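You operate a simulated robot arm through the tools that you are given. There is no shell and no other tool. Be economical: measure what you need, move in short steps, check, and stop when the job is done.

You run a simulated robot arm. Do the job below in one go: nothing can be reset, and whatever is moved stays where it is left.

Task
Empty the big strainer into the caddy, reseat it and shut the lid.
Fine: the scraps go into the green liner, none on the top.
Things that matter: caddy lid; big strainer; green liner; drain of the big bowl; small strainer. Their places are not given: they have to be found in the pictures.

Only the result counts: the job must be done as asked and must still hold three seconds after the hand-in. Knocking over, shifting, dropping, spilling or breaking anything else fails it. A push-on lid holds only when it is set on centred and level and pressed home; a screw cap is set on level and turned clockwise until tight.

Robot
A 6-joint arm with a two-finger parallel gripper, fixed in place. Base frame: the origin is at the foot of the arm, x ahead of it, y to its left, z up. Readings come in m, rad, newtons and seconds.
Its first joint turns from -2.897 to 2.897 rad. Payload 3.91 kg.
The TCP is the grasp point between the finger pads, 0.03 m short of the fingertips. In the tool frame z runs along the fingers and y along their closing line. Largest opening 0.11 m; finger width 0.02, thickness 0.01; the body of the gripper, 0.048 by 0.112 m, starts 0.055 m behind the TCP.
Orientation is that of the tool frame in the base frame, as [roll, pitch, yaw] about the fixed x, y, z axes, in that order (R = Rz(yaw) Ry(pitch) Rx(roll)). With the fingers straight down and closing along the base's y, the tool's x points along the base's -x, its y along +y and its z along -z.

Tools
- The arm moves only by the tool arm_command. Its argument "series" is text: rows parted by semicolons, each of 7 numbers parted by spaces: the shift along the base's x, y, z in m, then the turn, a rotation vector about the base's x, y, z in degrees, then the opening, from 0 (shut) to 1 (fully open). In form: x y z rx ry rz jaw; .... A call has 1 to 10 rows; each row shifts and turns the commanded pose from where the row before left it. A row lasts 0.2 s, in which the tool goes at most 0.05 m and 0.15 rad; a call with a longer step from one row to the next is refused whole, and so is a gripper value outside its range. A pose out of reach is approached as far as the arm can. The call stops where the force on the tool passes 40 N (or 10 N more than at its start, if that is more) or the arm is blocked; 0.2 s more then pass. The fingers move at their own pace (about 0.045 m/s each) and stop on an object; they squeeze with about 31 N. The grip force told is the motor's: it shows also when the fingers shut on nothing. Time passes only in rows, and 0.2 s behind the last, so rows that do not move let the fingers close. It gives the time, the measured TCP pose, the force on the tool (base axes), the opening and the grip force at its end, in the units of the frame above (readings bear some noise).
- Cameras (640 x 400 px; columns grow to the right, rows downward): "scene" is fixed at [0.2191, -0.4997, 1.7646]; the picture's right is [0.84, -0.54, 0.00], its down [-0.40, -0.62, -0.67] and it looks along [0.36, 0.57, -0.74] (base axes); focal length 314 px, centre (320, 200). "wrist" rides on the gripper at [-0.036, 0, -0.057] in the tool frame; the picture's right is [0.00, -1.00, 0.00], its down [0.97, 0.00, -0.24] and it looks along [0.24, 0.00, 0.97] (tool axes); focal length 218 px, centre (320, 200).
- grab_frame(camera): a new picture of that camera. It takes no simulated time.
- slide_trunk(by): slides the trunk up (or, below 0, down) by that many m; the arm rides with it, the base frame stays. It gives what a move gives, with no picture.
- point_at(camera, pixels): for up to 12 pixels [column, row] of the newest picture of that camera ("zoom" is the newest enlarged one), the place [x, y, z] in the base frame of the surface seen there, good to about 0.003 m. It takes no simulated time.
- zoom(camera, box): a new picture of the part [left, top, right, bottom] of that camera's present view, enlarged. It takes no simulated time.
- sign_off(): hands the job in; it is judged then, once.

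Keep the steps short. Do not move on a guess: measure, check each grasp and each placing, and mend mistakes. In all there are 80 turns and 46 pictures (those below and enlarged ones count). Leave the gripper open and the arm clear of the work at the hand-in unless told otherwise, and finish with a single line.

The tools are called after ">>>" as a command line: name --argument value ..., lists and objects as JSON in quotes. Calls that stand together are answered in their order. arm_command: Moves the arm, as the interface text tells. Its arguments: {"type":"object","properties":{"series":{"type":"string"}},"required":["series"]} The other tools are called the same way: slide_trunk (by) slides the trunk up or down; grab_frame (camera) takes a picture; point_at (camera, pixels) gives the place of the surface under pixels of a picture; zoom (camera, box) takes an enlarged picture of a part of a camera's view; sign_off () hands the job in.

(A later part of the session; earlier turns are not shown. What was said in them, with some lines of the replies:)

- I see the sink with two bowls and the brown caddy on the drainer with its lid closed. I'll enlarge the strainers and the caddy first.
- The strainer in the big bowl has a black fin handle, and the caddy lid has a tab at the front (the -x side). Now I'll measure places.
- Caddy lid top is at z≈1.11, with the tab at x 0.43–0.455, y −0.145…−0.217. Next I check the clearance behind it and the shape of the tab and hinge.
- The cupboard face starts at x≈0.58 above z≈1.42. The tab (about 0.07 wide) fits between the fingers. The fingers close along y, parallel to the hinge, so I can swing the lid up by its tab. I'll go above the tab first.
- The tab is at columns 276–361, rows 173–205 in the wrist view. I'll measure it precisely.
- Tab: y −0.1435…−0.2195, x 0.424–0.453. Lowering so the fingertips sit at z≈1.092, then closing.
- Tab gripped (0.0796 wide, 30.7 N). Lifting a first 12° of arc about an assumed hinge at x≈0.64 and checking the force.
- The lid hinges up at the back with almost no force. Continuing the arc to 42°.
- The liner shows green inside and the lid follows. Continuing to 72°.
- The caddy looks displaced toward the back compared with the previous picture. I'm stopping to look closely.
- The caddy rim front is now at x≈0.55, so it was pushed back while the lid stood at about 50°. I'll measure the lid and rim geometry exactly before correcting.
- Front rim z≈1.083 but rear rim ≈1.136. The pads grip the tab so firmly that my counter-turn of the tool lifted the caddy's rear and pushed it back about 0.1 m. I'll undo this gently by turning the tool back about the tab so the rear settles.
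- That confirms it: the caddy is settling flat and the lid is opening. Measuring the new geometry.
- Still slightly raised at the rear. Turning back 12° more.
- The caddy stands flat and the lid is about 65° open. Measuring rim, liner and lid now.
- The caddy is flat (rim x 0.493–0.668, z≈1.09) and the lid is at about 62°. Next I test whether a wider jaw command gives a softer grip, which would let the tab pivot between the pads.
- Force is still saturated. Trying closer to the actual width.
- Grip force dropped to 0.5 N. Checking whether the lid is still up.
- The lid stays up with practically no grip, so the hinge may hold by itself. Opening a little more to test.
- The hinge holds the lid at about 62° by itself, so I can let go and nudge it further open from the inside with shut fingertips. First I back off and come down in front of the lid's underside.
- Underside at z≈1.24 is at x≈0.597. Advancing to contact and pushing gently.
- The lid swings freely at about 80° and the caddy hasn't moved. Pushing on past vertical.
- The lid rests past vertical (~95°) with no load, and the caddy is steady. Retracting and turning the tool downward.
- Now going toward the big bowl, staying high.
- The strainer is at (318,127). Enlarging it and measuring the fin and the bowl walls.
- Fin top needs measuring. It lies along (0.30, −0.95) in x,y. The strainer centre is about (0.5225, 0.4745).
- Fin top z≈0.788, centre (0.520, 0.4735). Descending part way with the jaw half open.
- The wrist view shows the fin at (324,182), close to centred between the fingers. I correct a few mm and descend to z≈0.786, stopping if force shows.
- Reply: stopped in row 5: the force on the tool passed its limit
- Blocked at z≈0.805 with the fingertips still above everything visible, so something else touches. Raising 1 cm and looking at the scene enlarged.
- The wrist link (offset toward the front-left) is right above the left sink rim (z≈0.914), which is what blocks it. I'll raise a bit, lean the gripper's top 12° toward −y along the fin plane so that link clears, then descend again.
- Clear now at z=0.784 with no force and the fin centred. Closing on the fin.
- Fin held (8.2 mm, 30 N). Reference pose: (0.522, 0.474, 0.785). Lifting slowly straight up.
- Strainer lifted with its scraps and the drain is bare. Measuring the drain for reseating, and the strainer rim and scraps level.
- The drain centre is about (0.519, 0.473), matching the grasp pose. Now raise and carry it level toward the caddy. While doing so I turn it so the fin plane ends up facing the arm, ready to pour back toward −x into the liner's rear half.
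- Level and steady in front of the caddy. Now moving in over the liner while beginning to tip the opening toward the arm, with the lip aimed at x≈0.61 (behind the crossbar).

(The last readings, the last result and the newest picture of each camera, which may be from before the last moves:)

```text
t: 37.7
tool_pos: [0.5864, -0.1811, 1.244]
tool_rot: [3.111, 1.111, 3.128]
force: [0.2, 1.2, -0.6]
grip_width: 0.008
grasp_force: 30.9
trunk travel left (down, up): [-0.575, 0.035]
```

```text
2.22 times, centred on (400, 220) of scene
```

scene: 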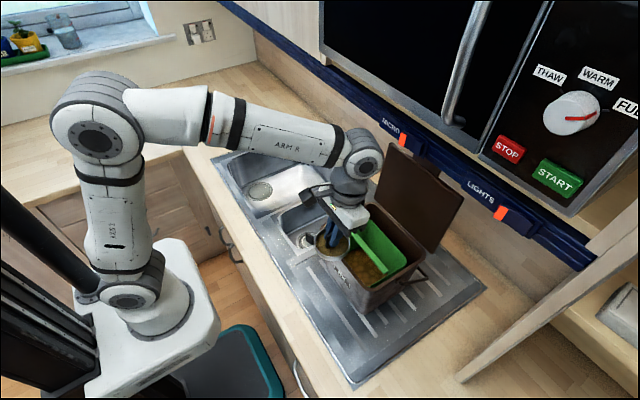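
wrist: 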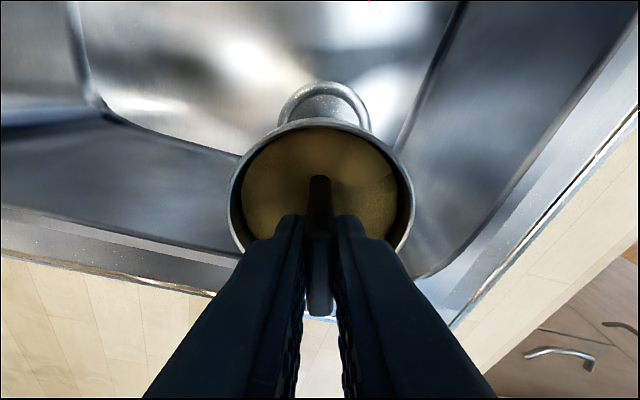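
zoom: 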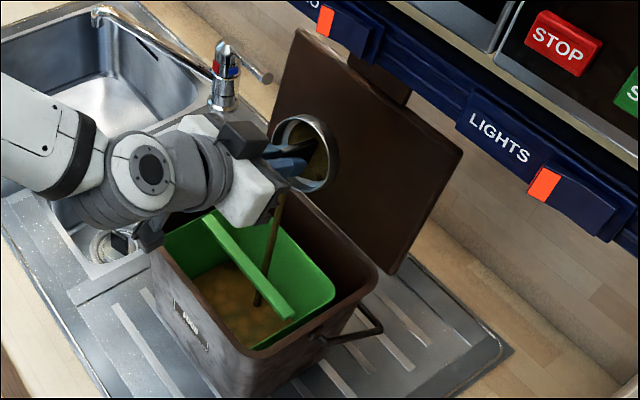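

A stream is pouring. Checking where it falls.

>>> point_at --camera "zoom" --pixels '[[279, 205], [274, 230], [268, 255], [262, 280], [258, 300], [240, 250], [285, 310], [300, 150], [318, 185]]'

```text
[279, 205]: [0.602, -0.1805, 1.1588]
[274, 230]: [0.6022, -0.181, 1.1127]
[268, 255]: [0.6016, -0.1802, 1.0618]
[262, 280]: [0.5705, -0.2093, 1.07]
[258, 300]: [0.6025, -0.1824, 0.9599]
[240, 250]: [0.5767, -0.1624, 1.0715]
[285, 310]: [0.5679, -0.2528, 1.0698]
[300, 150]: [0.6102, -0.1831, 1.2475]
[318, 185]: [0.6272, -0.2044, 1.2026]
```

The stream falls at x≈0.602, y≈−0.181, inside the liner and behind the crossbar. Tipping on, then holding to let it all empty.

>>> arm_command --series "-0.0064 0 0.001 0 -8 0 0;-0.0058 0 0 0 -8 0 0;-0.005 0 -0.001 0 -8 0 0;-0.0042 0 -0.0014 0 -8 0 0;-0.0032 0 -0.002 0 -8 0 0;-0.0023 0 -0.002 0 -8 0 0;0 0 0 0 0 0 0;0 0 0 0 0 0 0;0 0 0 0 0 0 0;0 0 0 0 0 0 0"

>>> arm_command --series "0 0 0 0 0 0 0;0 0 0 0 0 0 0;0 0 0 0 0 0 0;0 0 0 0 0 0 0;0 0 0 0 0 0 0"

>>> zoom --camera "scene" --box '[320, 140, 460, 280]'

```text
t: 39.9
tool_pos: [0.5601, -0.1804, 1.2368]
tool_rot: [-0.005, 1.192, 0.015]
force: [0.0, 0.6, 0.6]
grip_width: 0.0081
grasp_force: 31.1
trunk travel left (down, up): [-0.575, 0.035]
```

```text
t: 41.1
tool_pos: [0.5593, -0.1804, 1.2379]
tool_rot: [-0.002, 1.193, 0.015]
force: [0.7, 0.0, -0.8]
grip_width: 0.0083
grasp_force: 30.3
trunk travel left (down, up): [-0.575, 0.035]
```

```text
2.86 times, centred on (390, 210) of scene
```

zoom: 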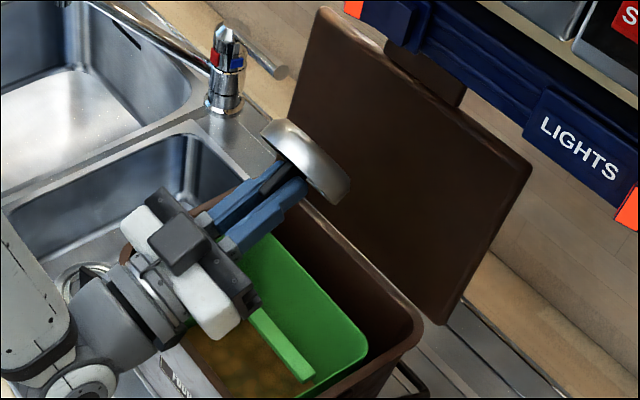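

No stream any more. Checking the cup is empty with the wrist camera.

>>> grab_frame --camera "wrist"

```text
11 pictures are left
```

wrist: 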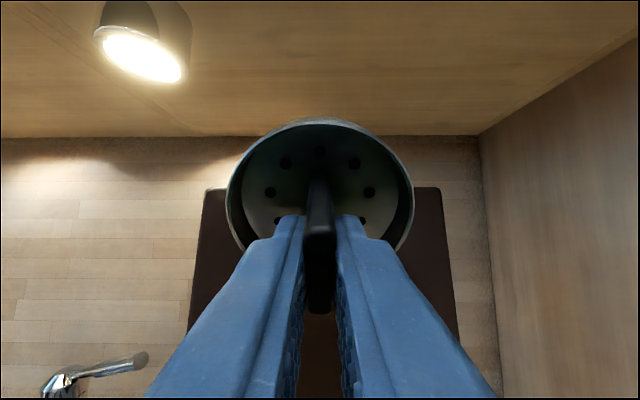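

The cup is empty; its holes are visible. Reversing the path back to the level pose in front of the caddy.

>>> arm_command --series "0.0023 0 0.002 0 8 0 0;0.0032 0 0.002 0 8 0 0;0.0042 0 0.0014 0 8 0 0;0.005 0 0.001 0 8 0 0;0.0058 0 0 0 8 0 0;0.0064 0 -0.001 0 8 0 0"

>>> arm_command --series "0.007 0 0 0 8 0 0;0.007 0 0 0 8 0 0;-0.001 0 -0.003 0 8 0 0;-0.007 0 -0.006 0 8 0 0;-0.013 0 -0.01 0 8 0 0;-0.02 0 -0.005 0 8 0 0;-0.025 0 0 0 8 0 0;-0.025 0 0 0 8 0 0;-0.025 0 0 0 8 0 0;-0.025 0 0 0 4 0 0"

>>> arm_command --series "0 0.035 0 0 0 -4.6 0;0 0.042 0 0 0 -4.6 0;0 0.042 0 0 0 -4.6 0;0 0.042 0 0 0 -4.6 0;0 0.042 0 0 0 -4.6 0;0 0.042 0 0 0 -4.6 0;0 0.042 0 0 0 -4.6 0;0 0.042 0 0 0 -4.6 0;0 0.042 0 0 0 -4.6 0"

>>> arm_command --series "0 0.042 0 0 0 -4.6 0;0 0.042 0 0 0 -4.6 0;0 0.042 0 0 0 -4.6 0;0 0.042 0 0 0 -4.6 0;0 0.042 0 0 0 -4.6 0;0 0.042 0 0 0 -4.6 0;0 0.03 0 0 0 -4.6 0;0 0 0 0 0 0 0"

```text
t: 42.5
tool_pos: [0.5844, -0.1805, 1.2416]
tool_rot: [3.117, 1.108, 3.13]
force: [-0.5, -0.6, -1.2]
grip_width: 0.0082
grasp_force: 31.0
trunk travel left (down, up): [-0.575, 0.035]
```

```text
t: 44.7
tool_pos: [0.4562, -0.1819, 1.2218]
tool_rot: [3.127, -0.219, 3.137]
force: [-0.5, 0.5, -0.4]
grip_width: 0.0082
grasp_force: 30.9
trunk travel left (down, up): [-0.575, 0.035]
```

```text
t: 46.7
tool_pos: [0.4577, 0.1912, 1.2193]
tool_rot: [3.127, -0.216, 2.411]
force: [0.3, -0.5, -0.3]
grip_width: 0.0083
grasp_force: 30.7
trunk travel left (down, up): [-0.575, 0.035]
```

```text
t: 48.5
tool_pos: [0.4629, 0.4724, 1.218]
tool_rot: [3.127, -0.217, 1.85]
force: [0.0, -1.3, 0.2]
grip_width: 0.008
grasp_force: 31.1
trunk travel left (down, up): [-0.575, 0.035]
```

All moves cancel out, so I now reverse the lift exactly: +0.062 x and −0.235 z to above the drain, then look.

>>> arm_command --series "0.002 0 -0.01 0 0 0 0;0.008 0 -0.04 0 0 0 0;0.012 0 -0.04 0 0 0 0;0.012 0 -0.04 0 0 0 0;0.012 0 -0.04 0 0 0 0;0.011 0 -0.04 0 0 0 0;0.005 0 -0.025 0 0 0 0;0 0 -0.04 0 0 0 0;0 0 -0.04 0 0 0 0;0 0 -0.03 0 0 0 0"

>>> zoom --camera "scene" --box '[210, 130, 310, 220]'

```text
t: 50.7
tool_pos: [0.5238, 0.4695, 0.8728]
tool_rot: [3.126, -0.216, 1.853]
force: [0.2, -0.2, -0.9]
grip_width: 0.0081
grasp_force: 31.4
trunk travel left (down, up): [-0.575, 0.035]
```

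```text
4.44 times, centred on (260, 175) of scene
```

zoom: 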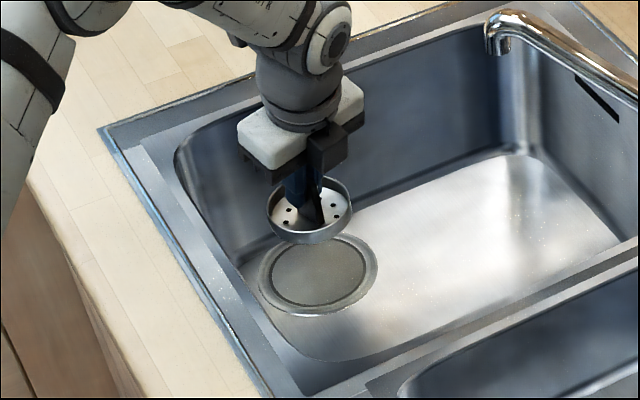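

Level and over the drain. Descending the remaining 0.09 with slow final rows.

>>> arm_command --series "0 0 -0.02 0 0 0 0;0 0 -0.02 0 0 0 0;0 0 -0.015 0 0 0 0;0 0 0 0 0 0 0"

>>> arm_command --series "0 0 -0.01 0 0 0 0;0 0 -0.008 0 0 0 0;0 0 -0.006 0 0 0 0;0 0 -0.005 0 0 0 0;0 0 -0.004 0 0 0 0;0 0 -0.002 0 0 0 0;0 0 0 0 0 0 0"

>>> grab_frame --camera "wrist"

```text
t: 51.7
tool_pos: [0.5225, 0.4716, 0.8185]
tool_rot: [3.125, -0.217, 1.851]
force: [-0.5, 0.2, -1.0]
grip_width: 0.008
grasp_force: 30.9
trunk travel left (down, up): [-0.575, 0.035]
```

```text
t: 53.3
tool_pos: [0.5214, 0.4724, 0.7874]
tool_rot: [3.123, -0.219, 1.852]
force: [1.4, -4.1, 15.3]
grip_width: 0.0082
grasp_force: 31.2
trunk travel left (down, up): [-0.575, 0.035]
```

```text
9 pictures are left
```

wrist: 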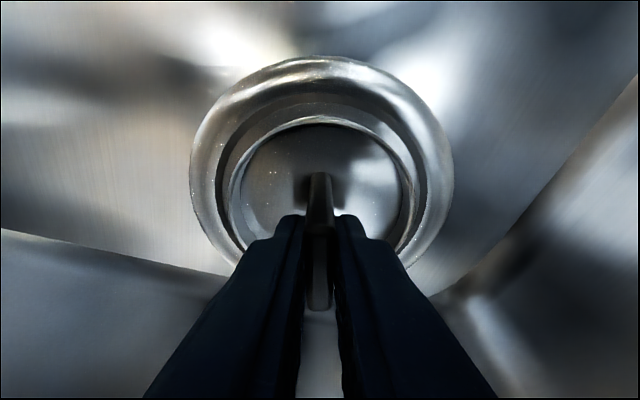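

Seated with about 15 N of contact at z≈0.787, about 2 mm of the original. Releasing and looking at the seating.

>>> arm_command --series "0 0 0 0 0 0 0.15;0 0 0 0 0 0 0.4;0 0 0 0 0 0 0.45;0 0 0.02 0 0 0 0.45;0 0 0.03 0 0 0 0.45;0 0 0.04 0 0 0 0.45"

>>> zoom --camera "wrist" --box '[240, 90, 400, 230]'

>>> point_at --camera "zoom" --pixels '[[320, 150], [320, 200], [320, 250], [250, 200], [400, 200], [180, 200], [460, 200], [320, 60], [315, 270]]'

```text
t: 54.7
tool_pos: [0.5214, 0.4732, 0.8743]
tool_rot: [3.125, -0.217, 1.852]
force: [0.0, 0.4, -0.2]
grip_width: 0.0494
grasp_force: 0.1
trunk travel left (down, up): [-0.575, 0.035]
```

```text
2.86 times, centred on (320, 160) of wrist
```

zoom: 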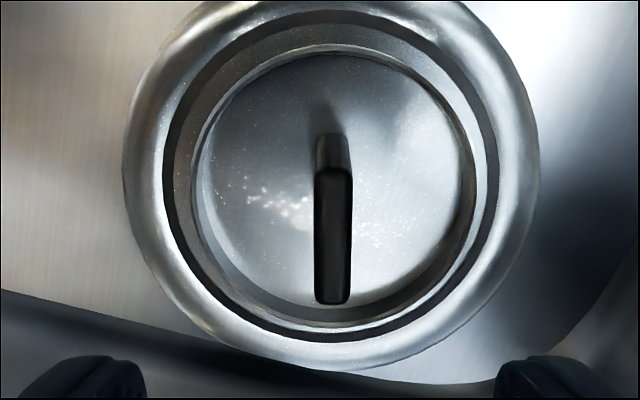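

```text
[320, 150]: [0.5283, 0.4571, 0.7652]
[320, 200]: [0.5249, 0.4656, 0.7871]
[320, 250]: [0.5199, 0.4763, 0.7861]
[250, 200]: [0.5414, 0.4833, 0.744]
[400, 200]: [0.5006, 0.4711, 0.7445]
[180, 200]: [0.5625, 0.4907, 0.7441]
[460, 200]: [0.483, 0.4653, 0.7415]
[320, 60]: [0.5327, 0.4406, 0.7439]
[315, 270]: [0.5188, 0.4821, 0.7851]
```

Reseated: fin top z≈0.787, level and centred in the drain. Now back up and over to the caddy to shut the lid.

>>> arm_command --series "0 0 0.04 0 0 0 0.5;-0.007 0 0.04 0 0 0 0.6;-0.007 0 0.04 0 0 0 0.8;-0.008 0 0.04 0 0 0 1;-0.008 0 0.045 0 0 0 1;-0.008 0 0.045 0 0 0 1;-0.008 0 0.045 0 0 0 1;-0.008 0 0.045 0 0 0 1;-0.008 -0.03 0.01 0 0 4.6 1"

>>> arm_command --series "0 -0.044 0 0 0 5 1;0 -0.044 0 0 0 5 1;0 -0.044 0 0 0 5 1;0 -0.044 0 0 0 5 1;0 -0.044 0 0 0 5 1;0 -0.044 0 0 0 5 1;0 -0.044 0 0 0 5 1;0 -0.044 0 0 0 5 1;0 -0.044 0 0 0 5 1;0 -0.044 0 0 0 5 1"

>>> arm_command --series "0 -0.044 0 0 0 5 1;0 -0.044 0 0 0 5 1;0 -0.044 0 0 0 5 1;0 -0.044 0 0 0 4.2 1;0 -0.007 0 0 -8 0 1;0 0 0 0 -8 0 1;0 0 0 0 -8 0 1;0 0 0 0 -8 0 1;0 0 0 0 -8 0 1;0 0 0 0 -8 0 1"

>>> arm_command --series "0 0 0 0 -8 0 1;0 0 0 0 -8 0 1;0 0 0 0 -8 0 1;0 0 0 0 -8 0 1;0 0 0 0 -8 0 1;0 0 0 0 -4 0 1"

>>> grab_frame --camera "wrist"

```text
t: 56.7
tool_pos: [0.4574, 0.4399, 1.2241]
tool_rot: [3.123, -0.216, 1.932]
force: [0.6, -0.5, 0.5]
grip_width: 0.1101
grasp_force: 0.0
trunk travel left (down, up): [-0.575, 0.035]
```

```text
t: 58.9
tool_pos: [0.4549, -0.0014, 1.223]
tool_rot: [3.124, -0.215, 2.806]
force: [0.3, 0.0, 0.4]
grip_width: 0.1101
grasp_force: 0.0
trunk travel left (down, up): [-0.575, 0.035]
```

```text
t: 61.1
tool_pos: [0.4588, -0.1812, 1.2257]
tool_rot: [3.124, 0.623, 3.139]
force: [0.0, -0.3, -0.2]
grip_width: 0.1102
grasp_force: 0.0
trunk travel left (down, up): [-0.575, 0.035]
```

```text
t: 62.5
tool_pos: [0.4603, -0.1808, 1.2251]
tool_rot: [3.115, 1.39, 3.129]
force: [0.3, 0.6, -0.6]
grip_width: 0.1101
grasp_force: 0.1
trunk travel left (down, up): [-0.575, 0.035]
```

```text
7 pictures are left
```

wrist: 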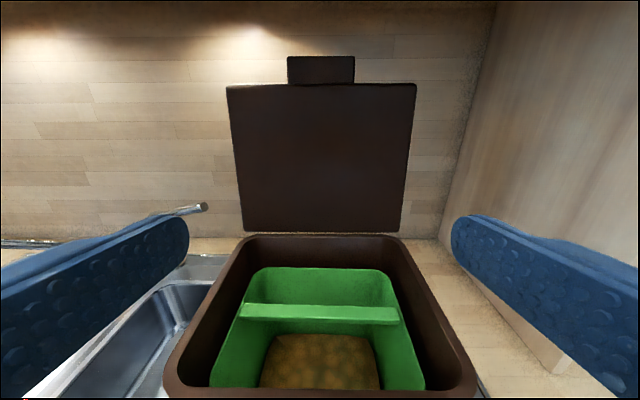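

>>> point_at --camera "wrist" --pixels '[[320, 59], [291, 70], [351, 70], [320, 80], [320, 90], [320, 150], [320, 225], [240, 90], [405, 90], [320, 238], [175, 390], [470, 390]]'

```text
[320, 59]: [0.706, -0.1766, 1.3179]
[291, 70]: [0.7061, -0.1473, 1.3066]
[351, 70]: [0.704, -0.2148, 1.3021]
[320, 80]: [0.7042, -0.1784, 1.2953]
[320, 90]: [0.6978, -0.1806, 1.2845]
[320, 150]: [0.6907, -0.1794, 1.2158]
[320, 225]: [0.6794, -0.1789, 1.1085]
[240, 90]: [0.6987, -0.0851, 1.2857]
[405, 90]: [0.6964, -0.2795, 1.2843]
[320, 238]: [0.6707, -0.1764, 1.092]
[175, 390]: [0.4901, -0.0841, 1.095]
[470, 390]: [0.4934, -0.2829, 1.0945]
```

Rim and crossbar are clean, and the tab is at about (0.711, −0.1805, 1.307). Checking the cupboard's lower edge for gripper clearance.

>>> point_at --camera "scene" --pixels '[[430, 148], [430, 152], [430, 156], [430, 160], [430, 164], [430, 168], [370, 118], [370, 122], [370, 126], [370, 112]]'

```text
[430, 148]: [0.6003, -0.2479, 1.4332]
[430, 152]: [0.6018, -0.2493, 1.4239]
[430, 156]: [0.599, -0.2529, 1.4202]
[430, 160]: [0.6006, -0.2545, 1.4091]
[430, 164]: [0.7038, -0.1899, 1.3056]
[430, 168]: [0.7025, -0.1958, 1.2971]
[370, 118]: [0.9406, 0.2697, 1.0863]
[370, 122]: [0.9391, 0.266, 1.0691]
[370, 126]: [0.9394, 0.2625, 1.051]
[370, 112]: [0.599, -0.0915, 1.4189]
```

The rail's underside is at z≈1.405, so I keep the gripper pointing slightly upward (105°) to stay below it. Approaching the tab and pinching its sides.

>>> arm_command --series "0.045 0 0.027 0 -8.5 0 1;0.045 0 0.027 0 -8.5 0 1;0.045 0 0.027 0 -8.5 0 1;0.035 0 0 0 0 0 1;0.035 0 0 0 0 0 1;0.026 0 0 0 0 0 1;0 0 0 0 0 0 0.6;0 0 0 0 0 0 0.6;0 0 0 0 0 0 0.6"

>>> grab_frame --camera "wrist"

```text
refused: row 1 steps farther than a row can; nothing moved
```

```text
6 pictures are left
```

wrist: 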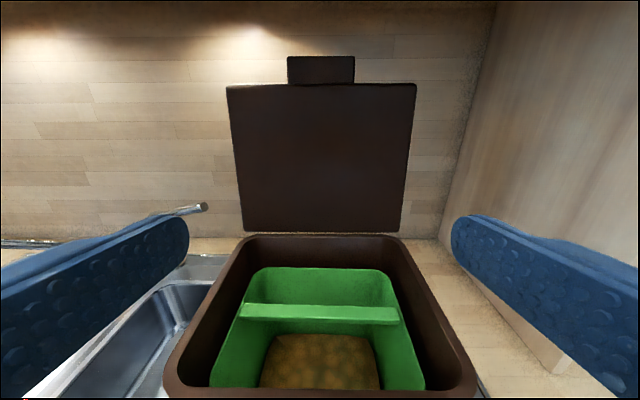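

That step was too long. Repeating with shorter rows.

>>> arm_command --series "0.034 0 0.0203 0 -6.3 0 1;0.034 0 0.0203 0 -6.3 0 1;0.034 0 0.0203 0 -6.3 0 1;0.034 0 0.0203 0 -6.3 0 1;0.035 0 0 0 0 0 1;0.035 0 0 0 0 0 1;0.025 0 0 0 0 0 1;0 0 0 0 0 0 0.6;0 0 0 0 0 0 0.6;0 0 0 0 0 0 0.6"

```text
t: 64.7
tool_pos: [0.692, -0.1796, 1.3083]
tool_rot: [-0.012, 1.31, 0.008]
force: [0.9, 0.6, 2.2]
grip_width: 0.0794
grasp_force: 30.6
trunk travel left (down, up): [-0.575, 0.035]
```

Tab pinched (0.0794). Swinging the lid forward 30° with the tool turning along, so the pads don't twist it.

>>> arm_command --series "-0.0224 0 0.0006 0 -6 0 0.6;-0.0223 0 -0.0017 0 -6 0 0.6;-0.0219 0 -0.0041 0 -6 0 0.6;-0.0215 0 -0.0063 0 -6 0 0.6;-0.0207 0 -0.0085 0 -6 0 0.6"

>>> zoom --camera "scene" --box '[300, 150, 500, 310]'

>>> point_at --camera "zoom" --pixels '[[246, 350], [382, 258], [390, 215], [375, 195], [300, 120]]'

```text
t: 65.9
tool_pos: [0.5805, -0.1819, 1.2859]
tool_rot: [-0.014, 0.788, 0.003]
force: [-1.3, -1.4, 0.1]
grip_width: 0.0793
grasp_force: 30.4
trunk travel left (down, up): [-0.575, 0.035]
```

```text
2.50 times, centred on (400, 230) of scene
```

zoom: 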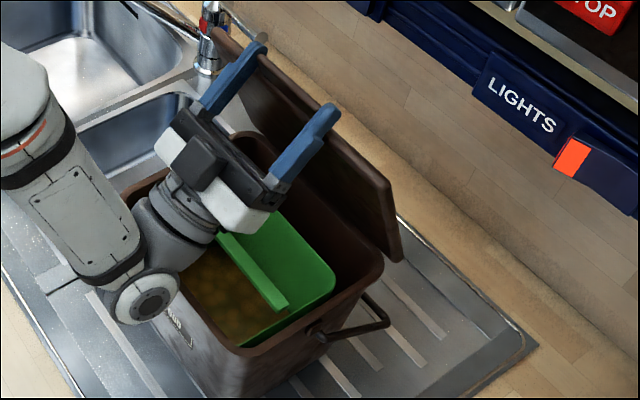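

```text
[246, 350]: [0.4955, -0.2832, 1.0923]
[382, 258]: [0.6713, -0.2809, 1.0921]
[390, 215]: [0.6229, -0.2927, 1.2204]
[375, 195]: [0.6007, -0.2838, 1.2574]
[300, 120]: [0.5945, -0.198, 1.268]
```

The lid is at about 66° and the caddy hasn't moved. Re-gripping: open a bit (the hinge holds), turn the tool back 50° about the tab, pinch again.

>>> arm_command --series "0 0 0 0 0 0 0.9;-0.0019 0 0.0022 0 8.3 0 0.9;-0.0016 0 0.0025 0 8.3 0 0.9;-0.0012 0 0.0026 0 8.3 0 0.9;-0.0008 0 0.0028 0 8.3 0 0.9;-0.0004 0 0.0029 0 8.3 0 0.9;0 0 0.0029 0 8.3 0 0.9;0 0 0 0 0 0 0.6;0 0 0 0 0 0 0.6;0 0 0 0 0 0 0.6"

```text
t: 68.1
tool_pos: [0.5759, -0.1817, 1.3027]
tool_rot: [3.111, 1.485, 3.127]
force: [-0.5, -0.6, 0.9]
grip_width: 0.0797
grasp_force: 30.9
trunk travel left (down, up): [-0.575, 0.035]
```

Regripped. Swinging another 30° down.

>>> arm_command --series "-0.0212 0 -0.0115 0 -6 0 0.6;-0.0199 0 -0.0136 0 -6 0 0.6;-0.0183 0 -0.0157 0 -6 0 0.6;-0.0166 0 -0.0175 0 -6 0 0.6;-0.0147 0 -0.0191 0 -6 0 0.6"

>>> zoom --camera "scene" --box '[300, 150, 500, 310]'

>>> point_at --camera "zoom" --pixels '[[246, 350], [382, 258], [345, 215], [300, 160], [400, 215], [330, 230]]'

```text
t: 69.3
tool_pos: [0.4855, -0.1845, 1.2322]
tool_rot: [0.004, 1.137, 0.019]
force: [-1.1, 0.4, -4.6]
grip_width: 0.0796
grasp_force: 31.0
out of reach, approached as far as the arm can: row 5
trunk travel left (down, up): [-0.575, 0.035]
```

```text
2.50 times, centred on (400, 230) of scene
```

zoom: 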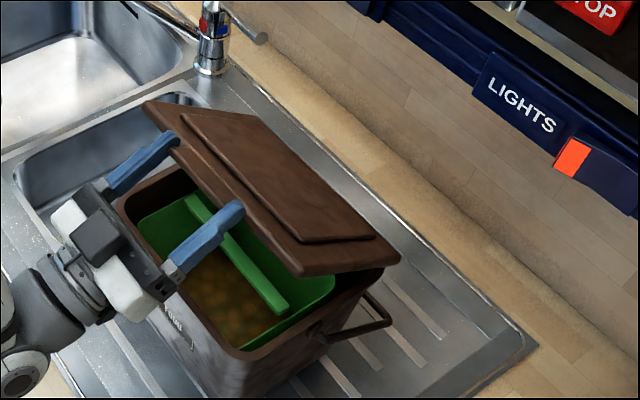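

```text
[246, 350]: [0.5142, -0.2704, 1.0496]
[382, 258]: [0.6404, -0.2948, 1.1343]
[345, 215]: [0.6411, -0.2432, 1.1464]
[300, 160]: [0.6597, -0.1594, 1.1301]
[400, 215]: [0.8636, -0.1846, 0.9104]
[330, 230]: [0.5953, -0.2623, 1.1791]
```

The lid is at about 35°. Releasing, rising clear of the tab and turning the tool down while closing the fingers.

>>> arm_command --series "0 0 0 0 0 0 1;0 0 0 0 0 0 1;-0.005 0 0.02 0 8 0 1;-0.005 0 0.02 0 8 0 1;-0.003 0 0.025 0 8 0 1;0 0 0.025 0 8 0 0.8;0 0 0.025 0 8 0 0.5;0 0 0.02 0 8 0 0.2;0 0 0 0 8 0 0;0 0 0 0 8 0 0"

>>> arm_command --series "0 0 0 0 8 0 0;0 0 0 0 8 0 0;0 0 0 0 8 0 0;0 0 0 0 7 0 0"

>>> grab_frame --camera "scene"

>>> point_at --camera "scene" --pixels '[[330, 195], [350, 205], [345, 225], [365, 230], [390, 250], [385, 260], [330, 300], [330, 210]]'

```text
t: 71.5
tool_pos: [0.474, -0.1846, 1.3663]
tool_rot: [3.122, 0.89, 3.136]
force: [0.5, -0.2, 0.1]
grip_width: 0.0068
grasp_force: 0.0
trunk travel left (down, up): [-0.575, 0.035]
```

```text
t: 72.5
tool_pos: [0.4739, -0.1851, 1.3661]
tool_rot: [3.124, 0.344, 3.141]
force: [0.0, 0.1, 0.2]
grip_width: 0.0
grasp_force: 31.1
trunk travel left (down, up): [-0.575, 0.035]
```

```text
3 pictures are left
```

scene: 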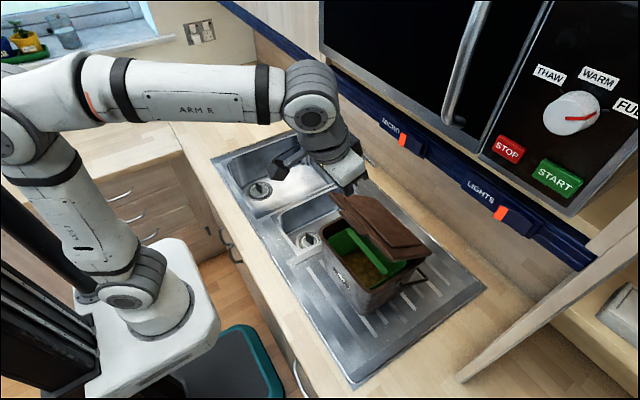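

```text
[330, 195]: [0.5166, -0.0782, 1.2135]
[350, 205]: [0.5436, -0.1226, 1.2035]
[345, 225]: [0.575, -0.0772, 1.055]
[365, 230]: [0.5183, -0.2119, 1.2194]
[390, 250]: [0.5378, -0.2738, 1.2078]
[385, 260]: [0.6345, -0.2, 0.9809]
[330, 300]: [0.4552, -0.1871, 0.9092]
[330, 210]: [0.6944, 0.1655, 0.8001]
```

The lid's front edge is at (0.518, z≈1.22). Coming down on it with shut fingertips at tip x≈0.512.

>>> arm_command --series "0.028 0.004 -0.03 0 0 0 0;0 0 -0.035 0 0 0 0;0 0 -0.035 0 0 0 0;0 0 -0.02 0 0 0 0;0 0 -0.02 0 0 0 0;0 0 -0.02 0 0 0 0;0 0 -0.02 0 0 0 0;0 0 -0.02 0 0 0 0"

>>> arm_command --series "0 0 -0.01 0 0 0 0;0 0 -0.006 0 0 0 0;0 0 -0.005 0 0 0 0;0 0 -0.004 0 0 0 0;0 0 -0.004 0 0 0 0;0 0 -0.004 0 0 0 0"

```text
t: 74.3
tool_pos: [0.5013, -0.1833, 1.1687]
tool_rot: [3.124, 0.349, 3.139]
force: [-0.2, 0.0, -0.1]
grip_width: 0.0
grasp_force: 31.3
trunk travel left (down, up): [-0.575, 0.035]
```

```text
t: 75.7
tool_pos: [0.4998, -0.1796, 1.14]
tool_rot: [3.13, 0.36, 3.141]
force: [1.2, -1.0, 38.0]
grip_width: 0.0
grasp_force: 30.7
trunk travel left (down, up): [-0.575, 0.035]
```

Pressed home at 38 N (tip at lid-top height 1.112). Rising and checking the lid and caddy position.

>>> arm_command --series "0 0 0.02 0 0 0 0;-0.01 0 0.04 0 5 0 0.3;-0.015 0 0.04 0 7 0 0.6;-0.015 0 0.03 0 7 0 1;-0.015 0 0 0 1.4 0 1;0 0 0 0 0 0 1"

>>> grab_frame --camera "wrist"

>>> point_at --camera "wrist" --pixels '[[320, 166], [320, 180], [320, 150], [320, 140], [290, 160], [350, 160], [210, 130], [430, 130], [320, 100], [220, 100]]'

```text
t: 77.1
tool_pos: [0.4485, -0.1829, 1.2629]
tool_rot: [3.125, -0.008, 3.14]
force: [0.5, -0.2, -0.2]
grip_width: 0.1022
grasp_force: 0.1
trunk travel left (down, up): [-0.575, 0.035]
```

```text
2 pictures are left
```

wrist: 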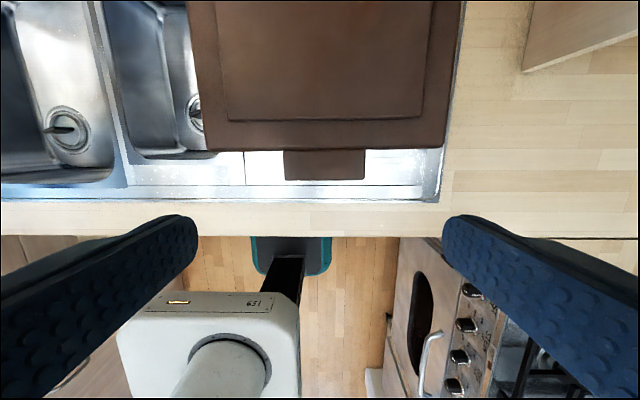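

```text
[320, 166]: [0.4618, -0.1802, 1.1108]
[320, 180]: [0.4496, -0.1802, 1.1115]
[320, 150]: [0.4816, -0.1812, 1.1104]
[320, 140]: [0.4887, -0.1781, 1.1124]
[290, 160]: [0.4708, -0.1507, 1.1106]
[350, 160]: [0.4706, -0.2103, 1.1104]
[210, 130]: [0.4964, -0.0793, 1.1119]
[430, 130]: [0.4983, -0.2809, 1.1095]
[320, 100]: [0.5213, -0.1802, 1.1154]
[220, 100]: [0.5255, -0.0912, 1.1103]
```

The lid is shut and level (z≈1.11). The caddy sits 0.025 m farther back than at the start (tab front 0.450 vs 0.425). I'll pinch the tab and draw it gently back.

>>> arm_command --series "0.0135 0.002 -0.04 0 0 0 1;0 0 -0.045 0 0 0 1;0 0 -0.04 0 0 0 1;0 0 -0.016 0 0 0 1;0 0 0 0 0 0 0.6;0 0 0 0 0 0 0.6;0 0 0 0 0 0 0.6;0 0 0 0 0 0 0.6"

>>> arm_command --series "-0.003 0 0 0 0 0 0.6;-0.003 0 0 0 0 0 0.6;-0.003 0 0 0 0 0 0.6"

```text
t: 78.9
tool_pos: [0.46, -0.178, 1.1215]
tool_rot: [3.124, -0.007, 3.14]
force: [-0.2, -2.4, -0.2]
grip_width: 0.0794
grasp_force: 31.3
trunk travel left (down, up): [-0.575, 0.035]
```

```text
t: 79.7
tool_pos: [0.4511, -0.179, 1.1228]
tool_rot: [3.124, -0.007, 3.139]
force: [2.7, -0.8, 0.1]
grip_width: 0.0796
grasp_force: 31.0
trunk travel left (down, up): [-0.575, 0.035]
```

It slides with under 3 N and no rise. Continuing the remaining 16 mm, then releasing and rising.

>>> arm_command --series "-0.003 0 0 0 0 0 0.6;-0.003 0 0 0 0 0 0.6;-0.003 0 0 0 0 0 0.6;-0.003 0 0 0 0 0 0.6;-0.003 0 0 0 0 0 0.6;0 0 0 0 0 0 0.6;0 0 0 0 0 0 1;0 0 0 0 0 0 1;0 0 0 0 0 0 1"

>>> arm_command --series "0 0 0.03 0 0 0 1;0 0 0.045 0 0 0 1;0 0 0.045 0 0 0 1;-0.01 0 0.04 0 0 0 1;-0.01 0.03 0.03 0 0 0 1;0 0.045 0 0 0 0 1;0 0.045 0 0 0 0 1;0 0.045 0 0 0 0 1;0 0.045 0 0 0 0 1"

>>> grab_frame --camera "scene"

>>> grab_frame --camera "wrist"

```text
t: 81.7
tool_pos: [0.435, -0.1772, 1.1228]
tool_rot: [3.125, -0.007, 3.141]
force: [0.0, 0.6, 0.4]
grip_width: 0.1099
grasp_force: 0.1
trunk travel left (down, up): [-0.575, 0.035]
```

```text
t: 83.7
tool_pos: [0.4192, 0.0318, 1.311]
tool_rot: [3.126, -0.006, 3.139]
force: [-0.3, -0.2, -0.2]
grip_width: 0.11
grasp_force: 0.0
trunk travel left (down, up): [-0.575, 0.035]
```

```text
1 pictures are left
```

scene: 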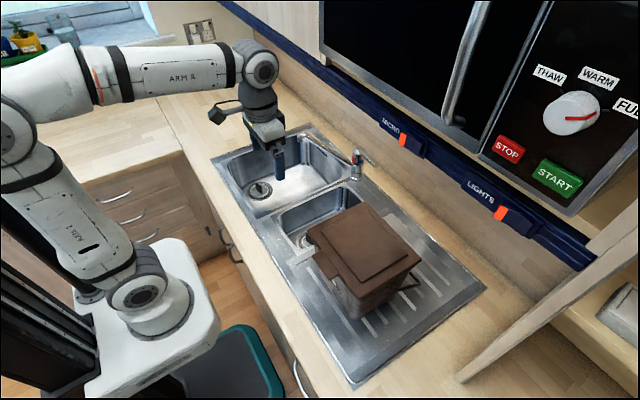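

```text
0 pictures are left
```

wrist: 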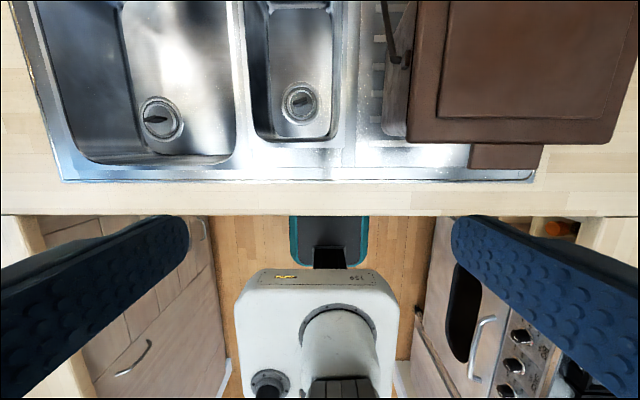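

Caddy looks identical to the start. Verifying that the lid is level and the positions match.

>>> point_at --camera "scene" --pixels '[[310, 231], [362, 204], [418, 259], [357, 298], [333, 267], [365, 250]]'

>>> point_at --camera "wrist" --pixels '[[505, 165], [505, 150], [440, 130], [600, 130], [440, 20], [153, 119]]'

```text
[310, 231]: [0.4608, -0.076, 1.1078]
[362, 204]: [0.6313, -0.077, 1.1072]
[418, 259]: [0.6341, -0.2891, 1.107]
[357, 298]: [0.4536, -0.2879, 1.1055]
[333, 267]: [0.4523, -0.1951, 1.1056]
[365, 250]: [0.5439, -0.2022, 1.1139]
```

```text
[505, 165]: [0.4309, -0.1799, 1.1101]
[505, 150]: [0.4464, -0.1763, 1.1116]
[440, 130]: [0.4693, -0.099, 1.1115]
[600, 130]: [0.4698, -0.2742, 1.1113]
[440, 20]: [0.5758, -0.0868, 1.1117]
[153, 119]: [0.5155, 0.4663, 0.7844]
```

The lid is level and shut, the caddy is back in its starting place, the strainer is seated and the arm is clear with its gripper open. Handing in.

>>> sign_off

```text
The job is handed in.
```

The big strainer was emptied into the green liner with no scraps seen on the rim or crossbar and reseated in its drain, and the caddy lid is shut; the caddy slid back while I opened the lid, but I drew it back to its starting place.
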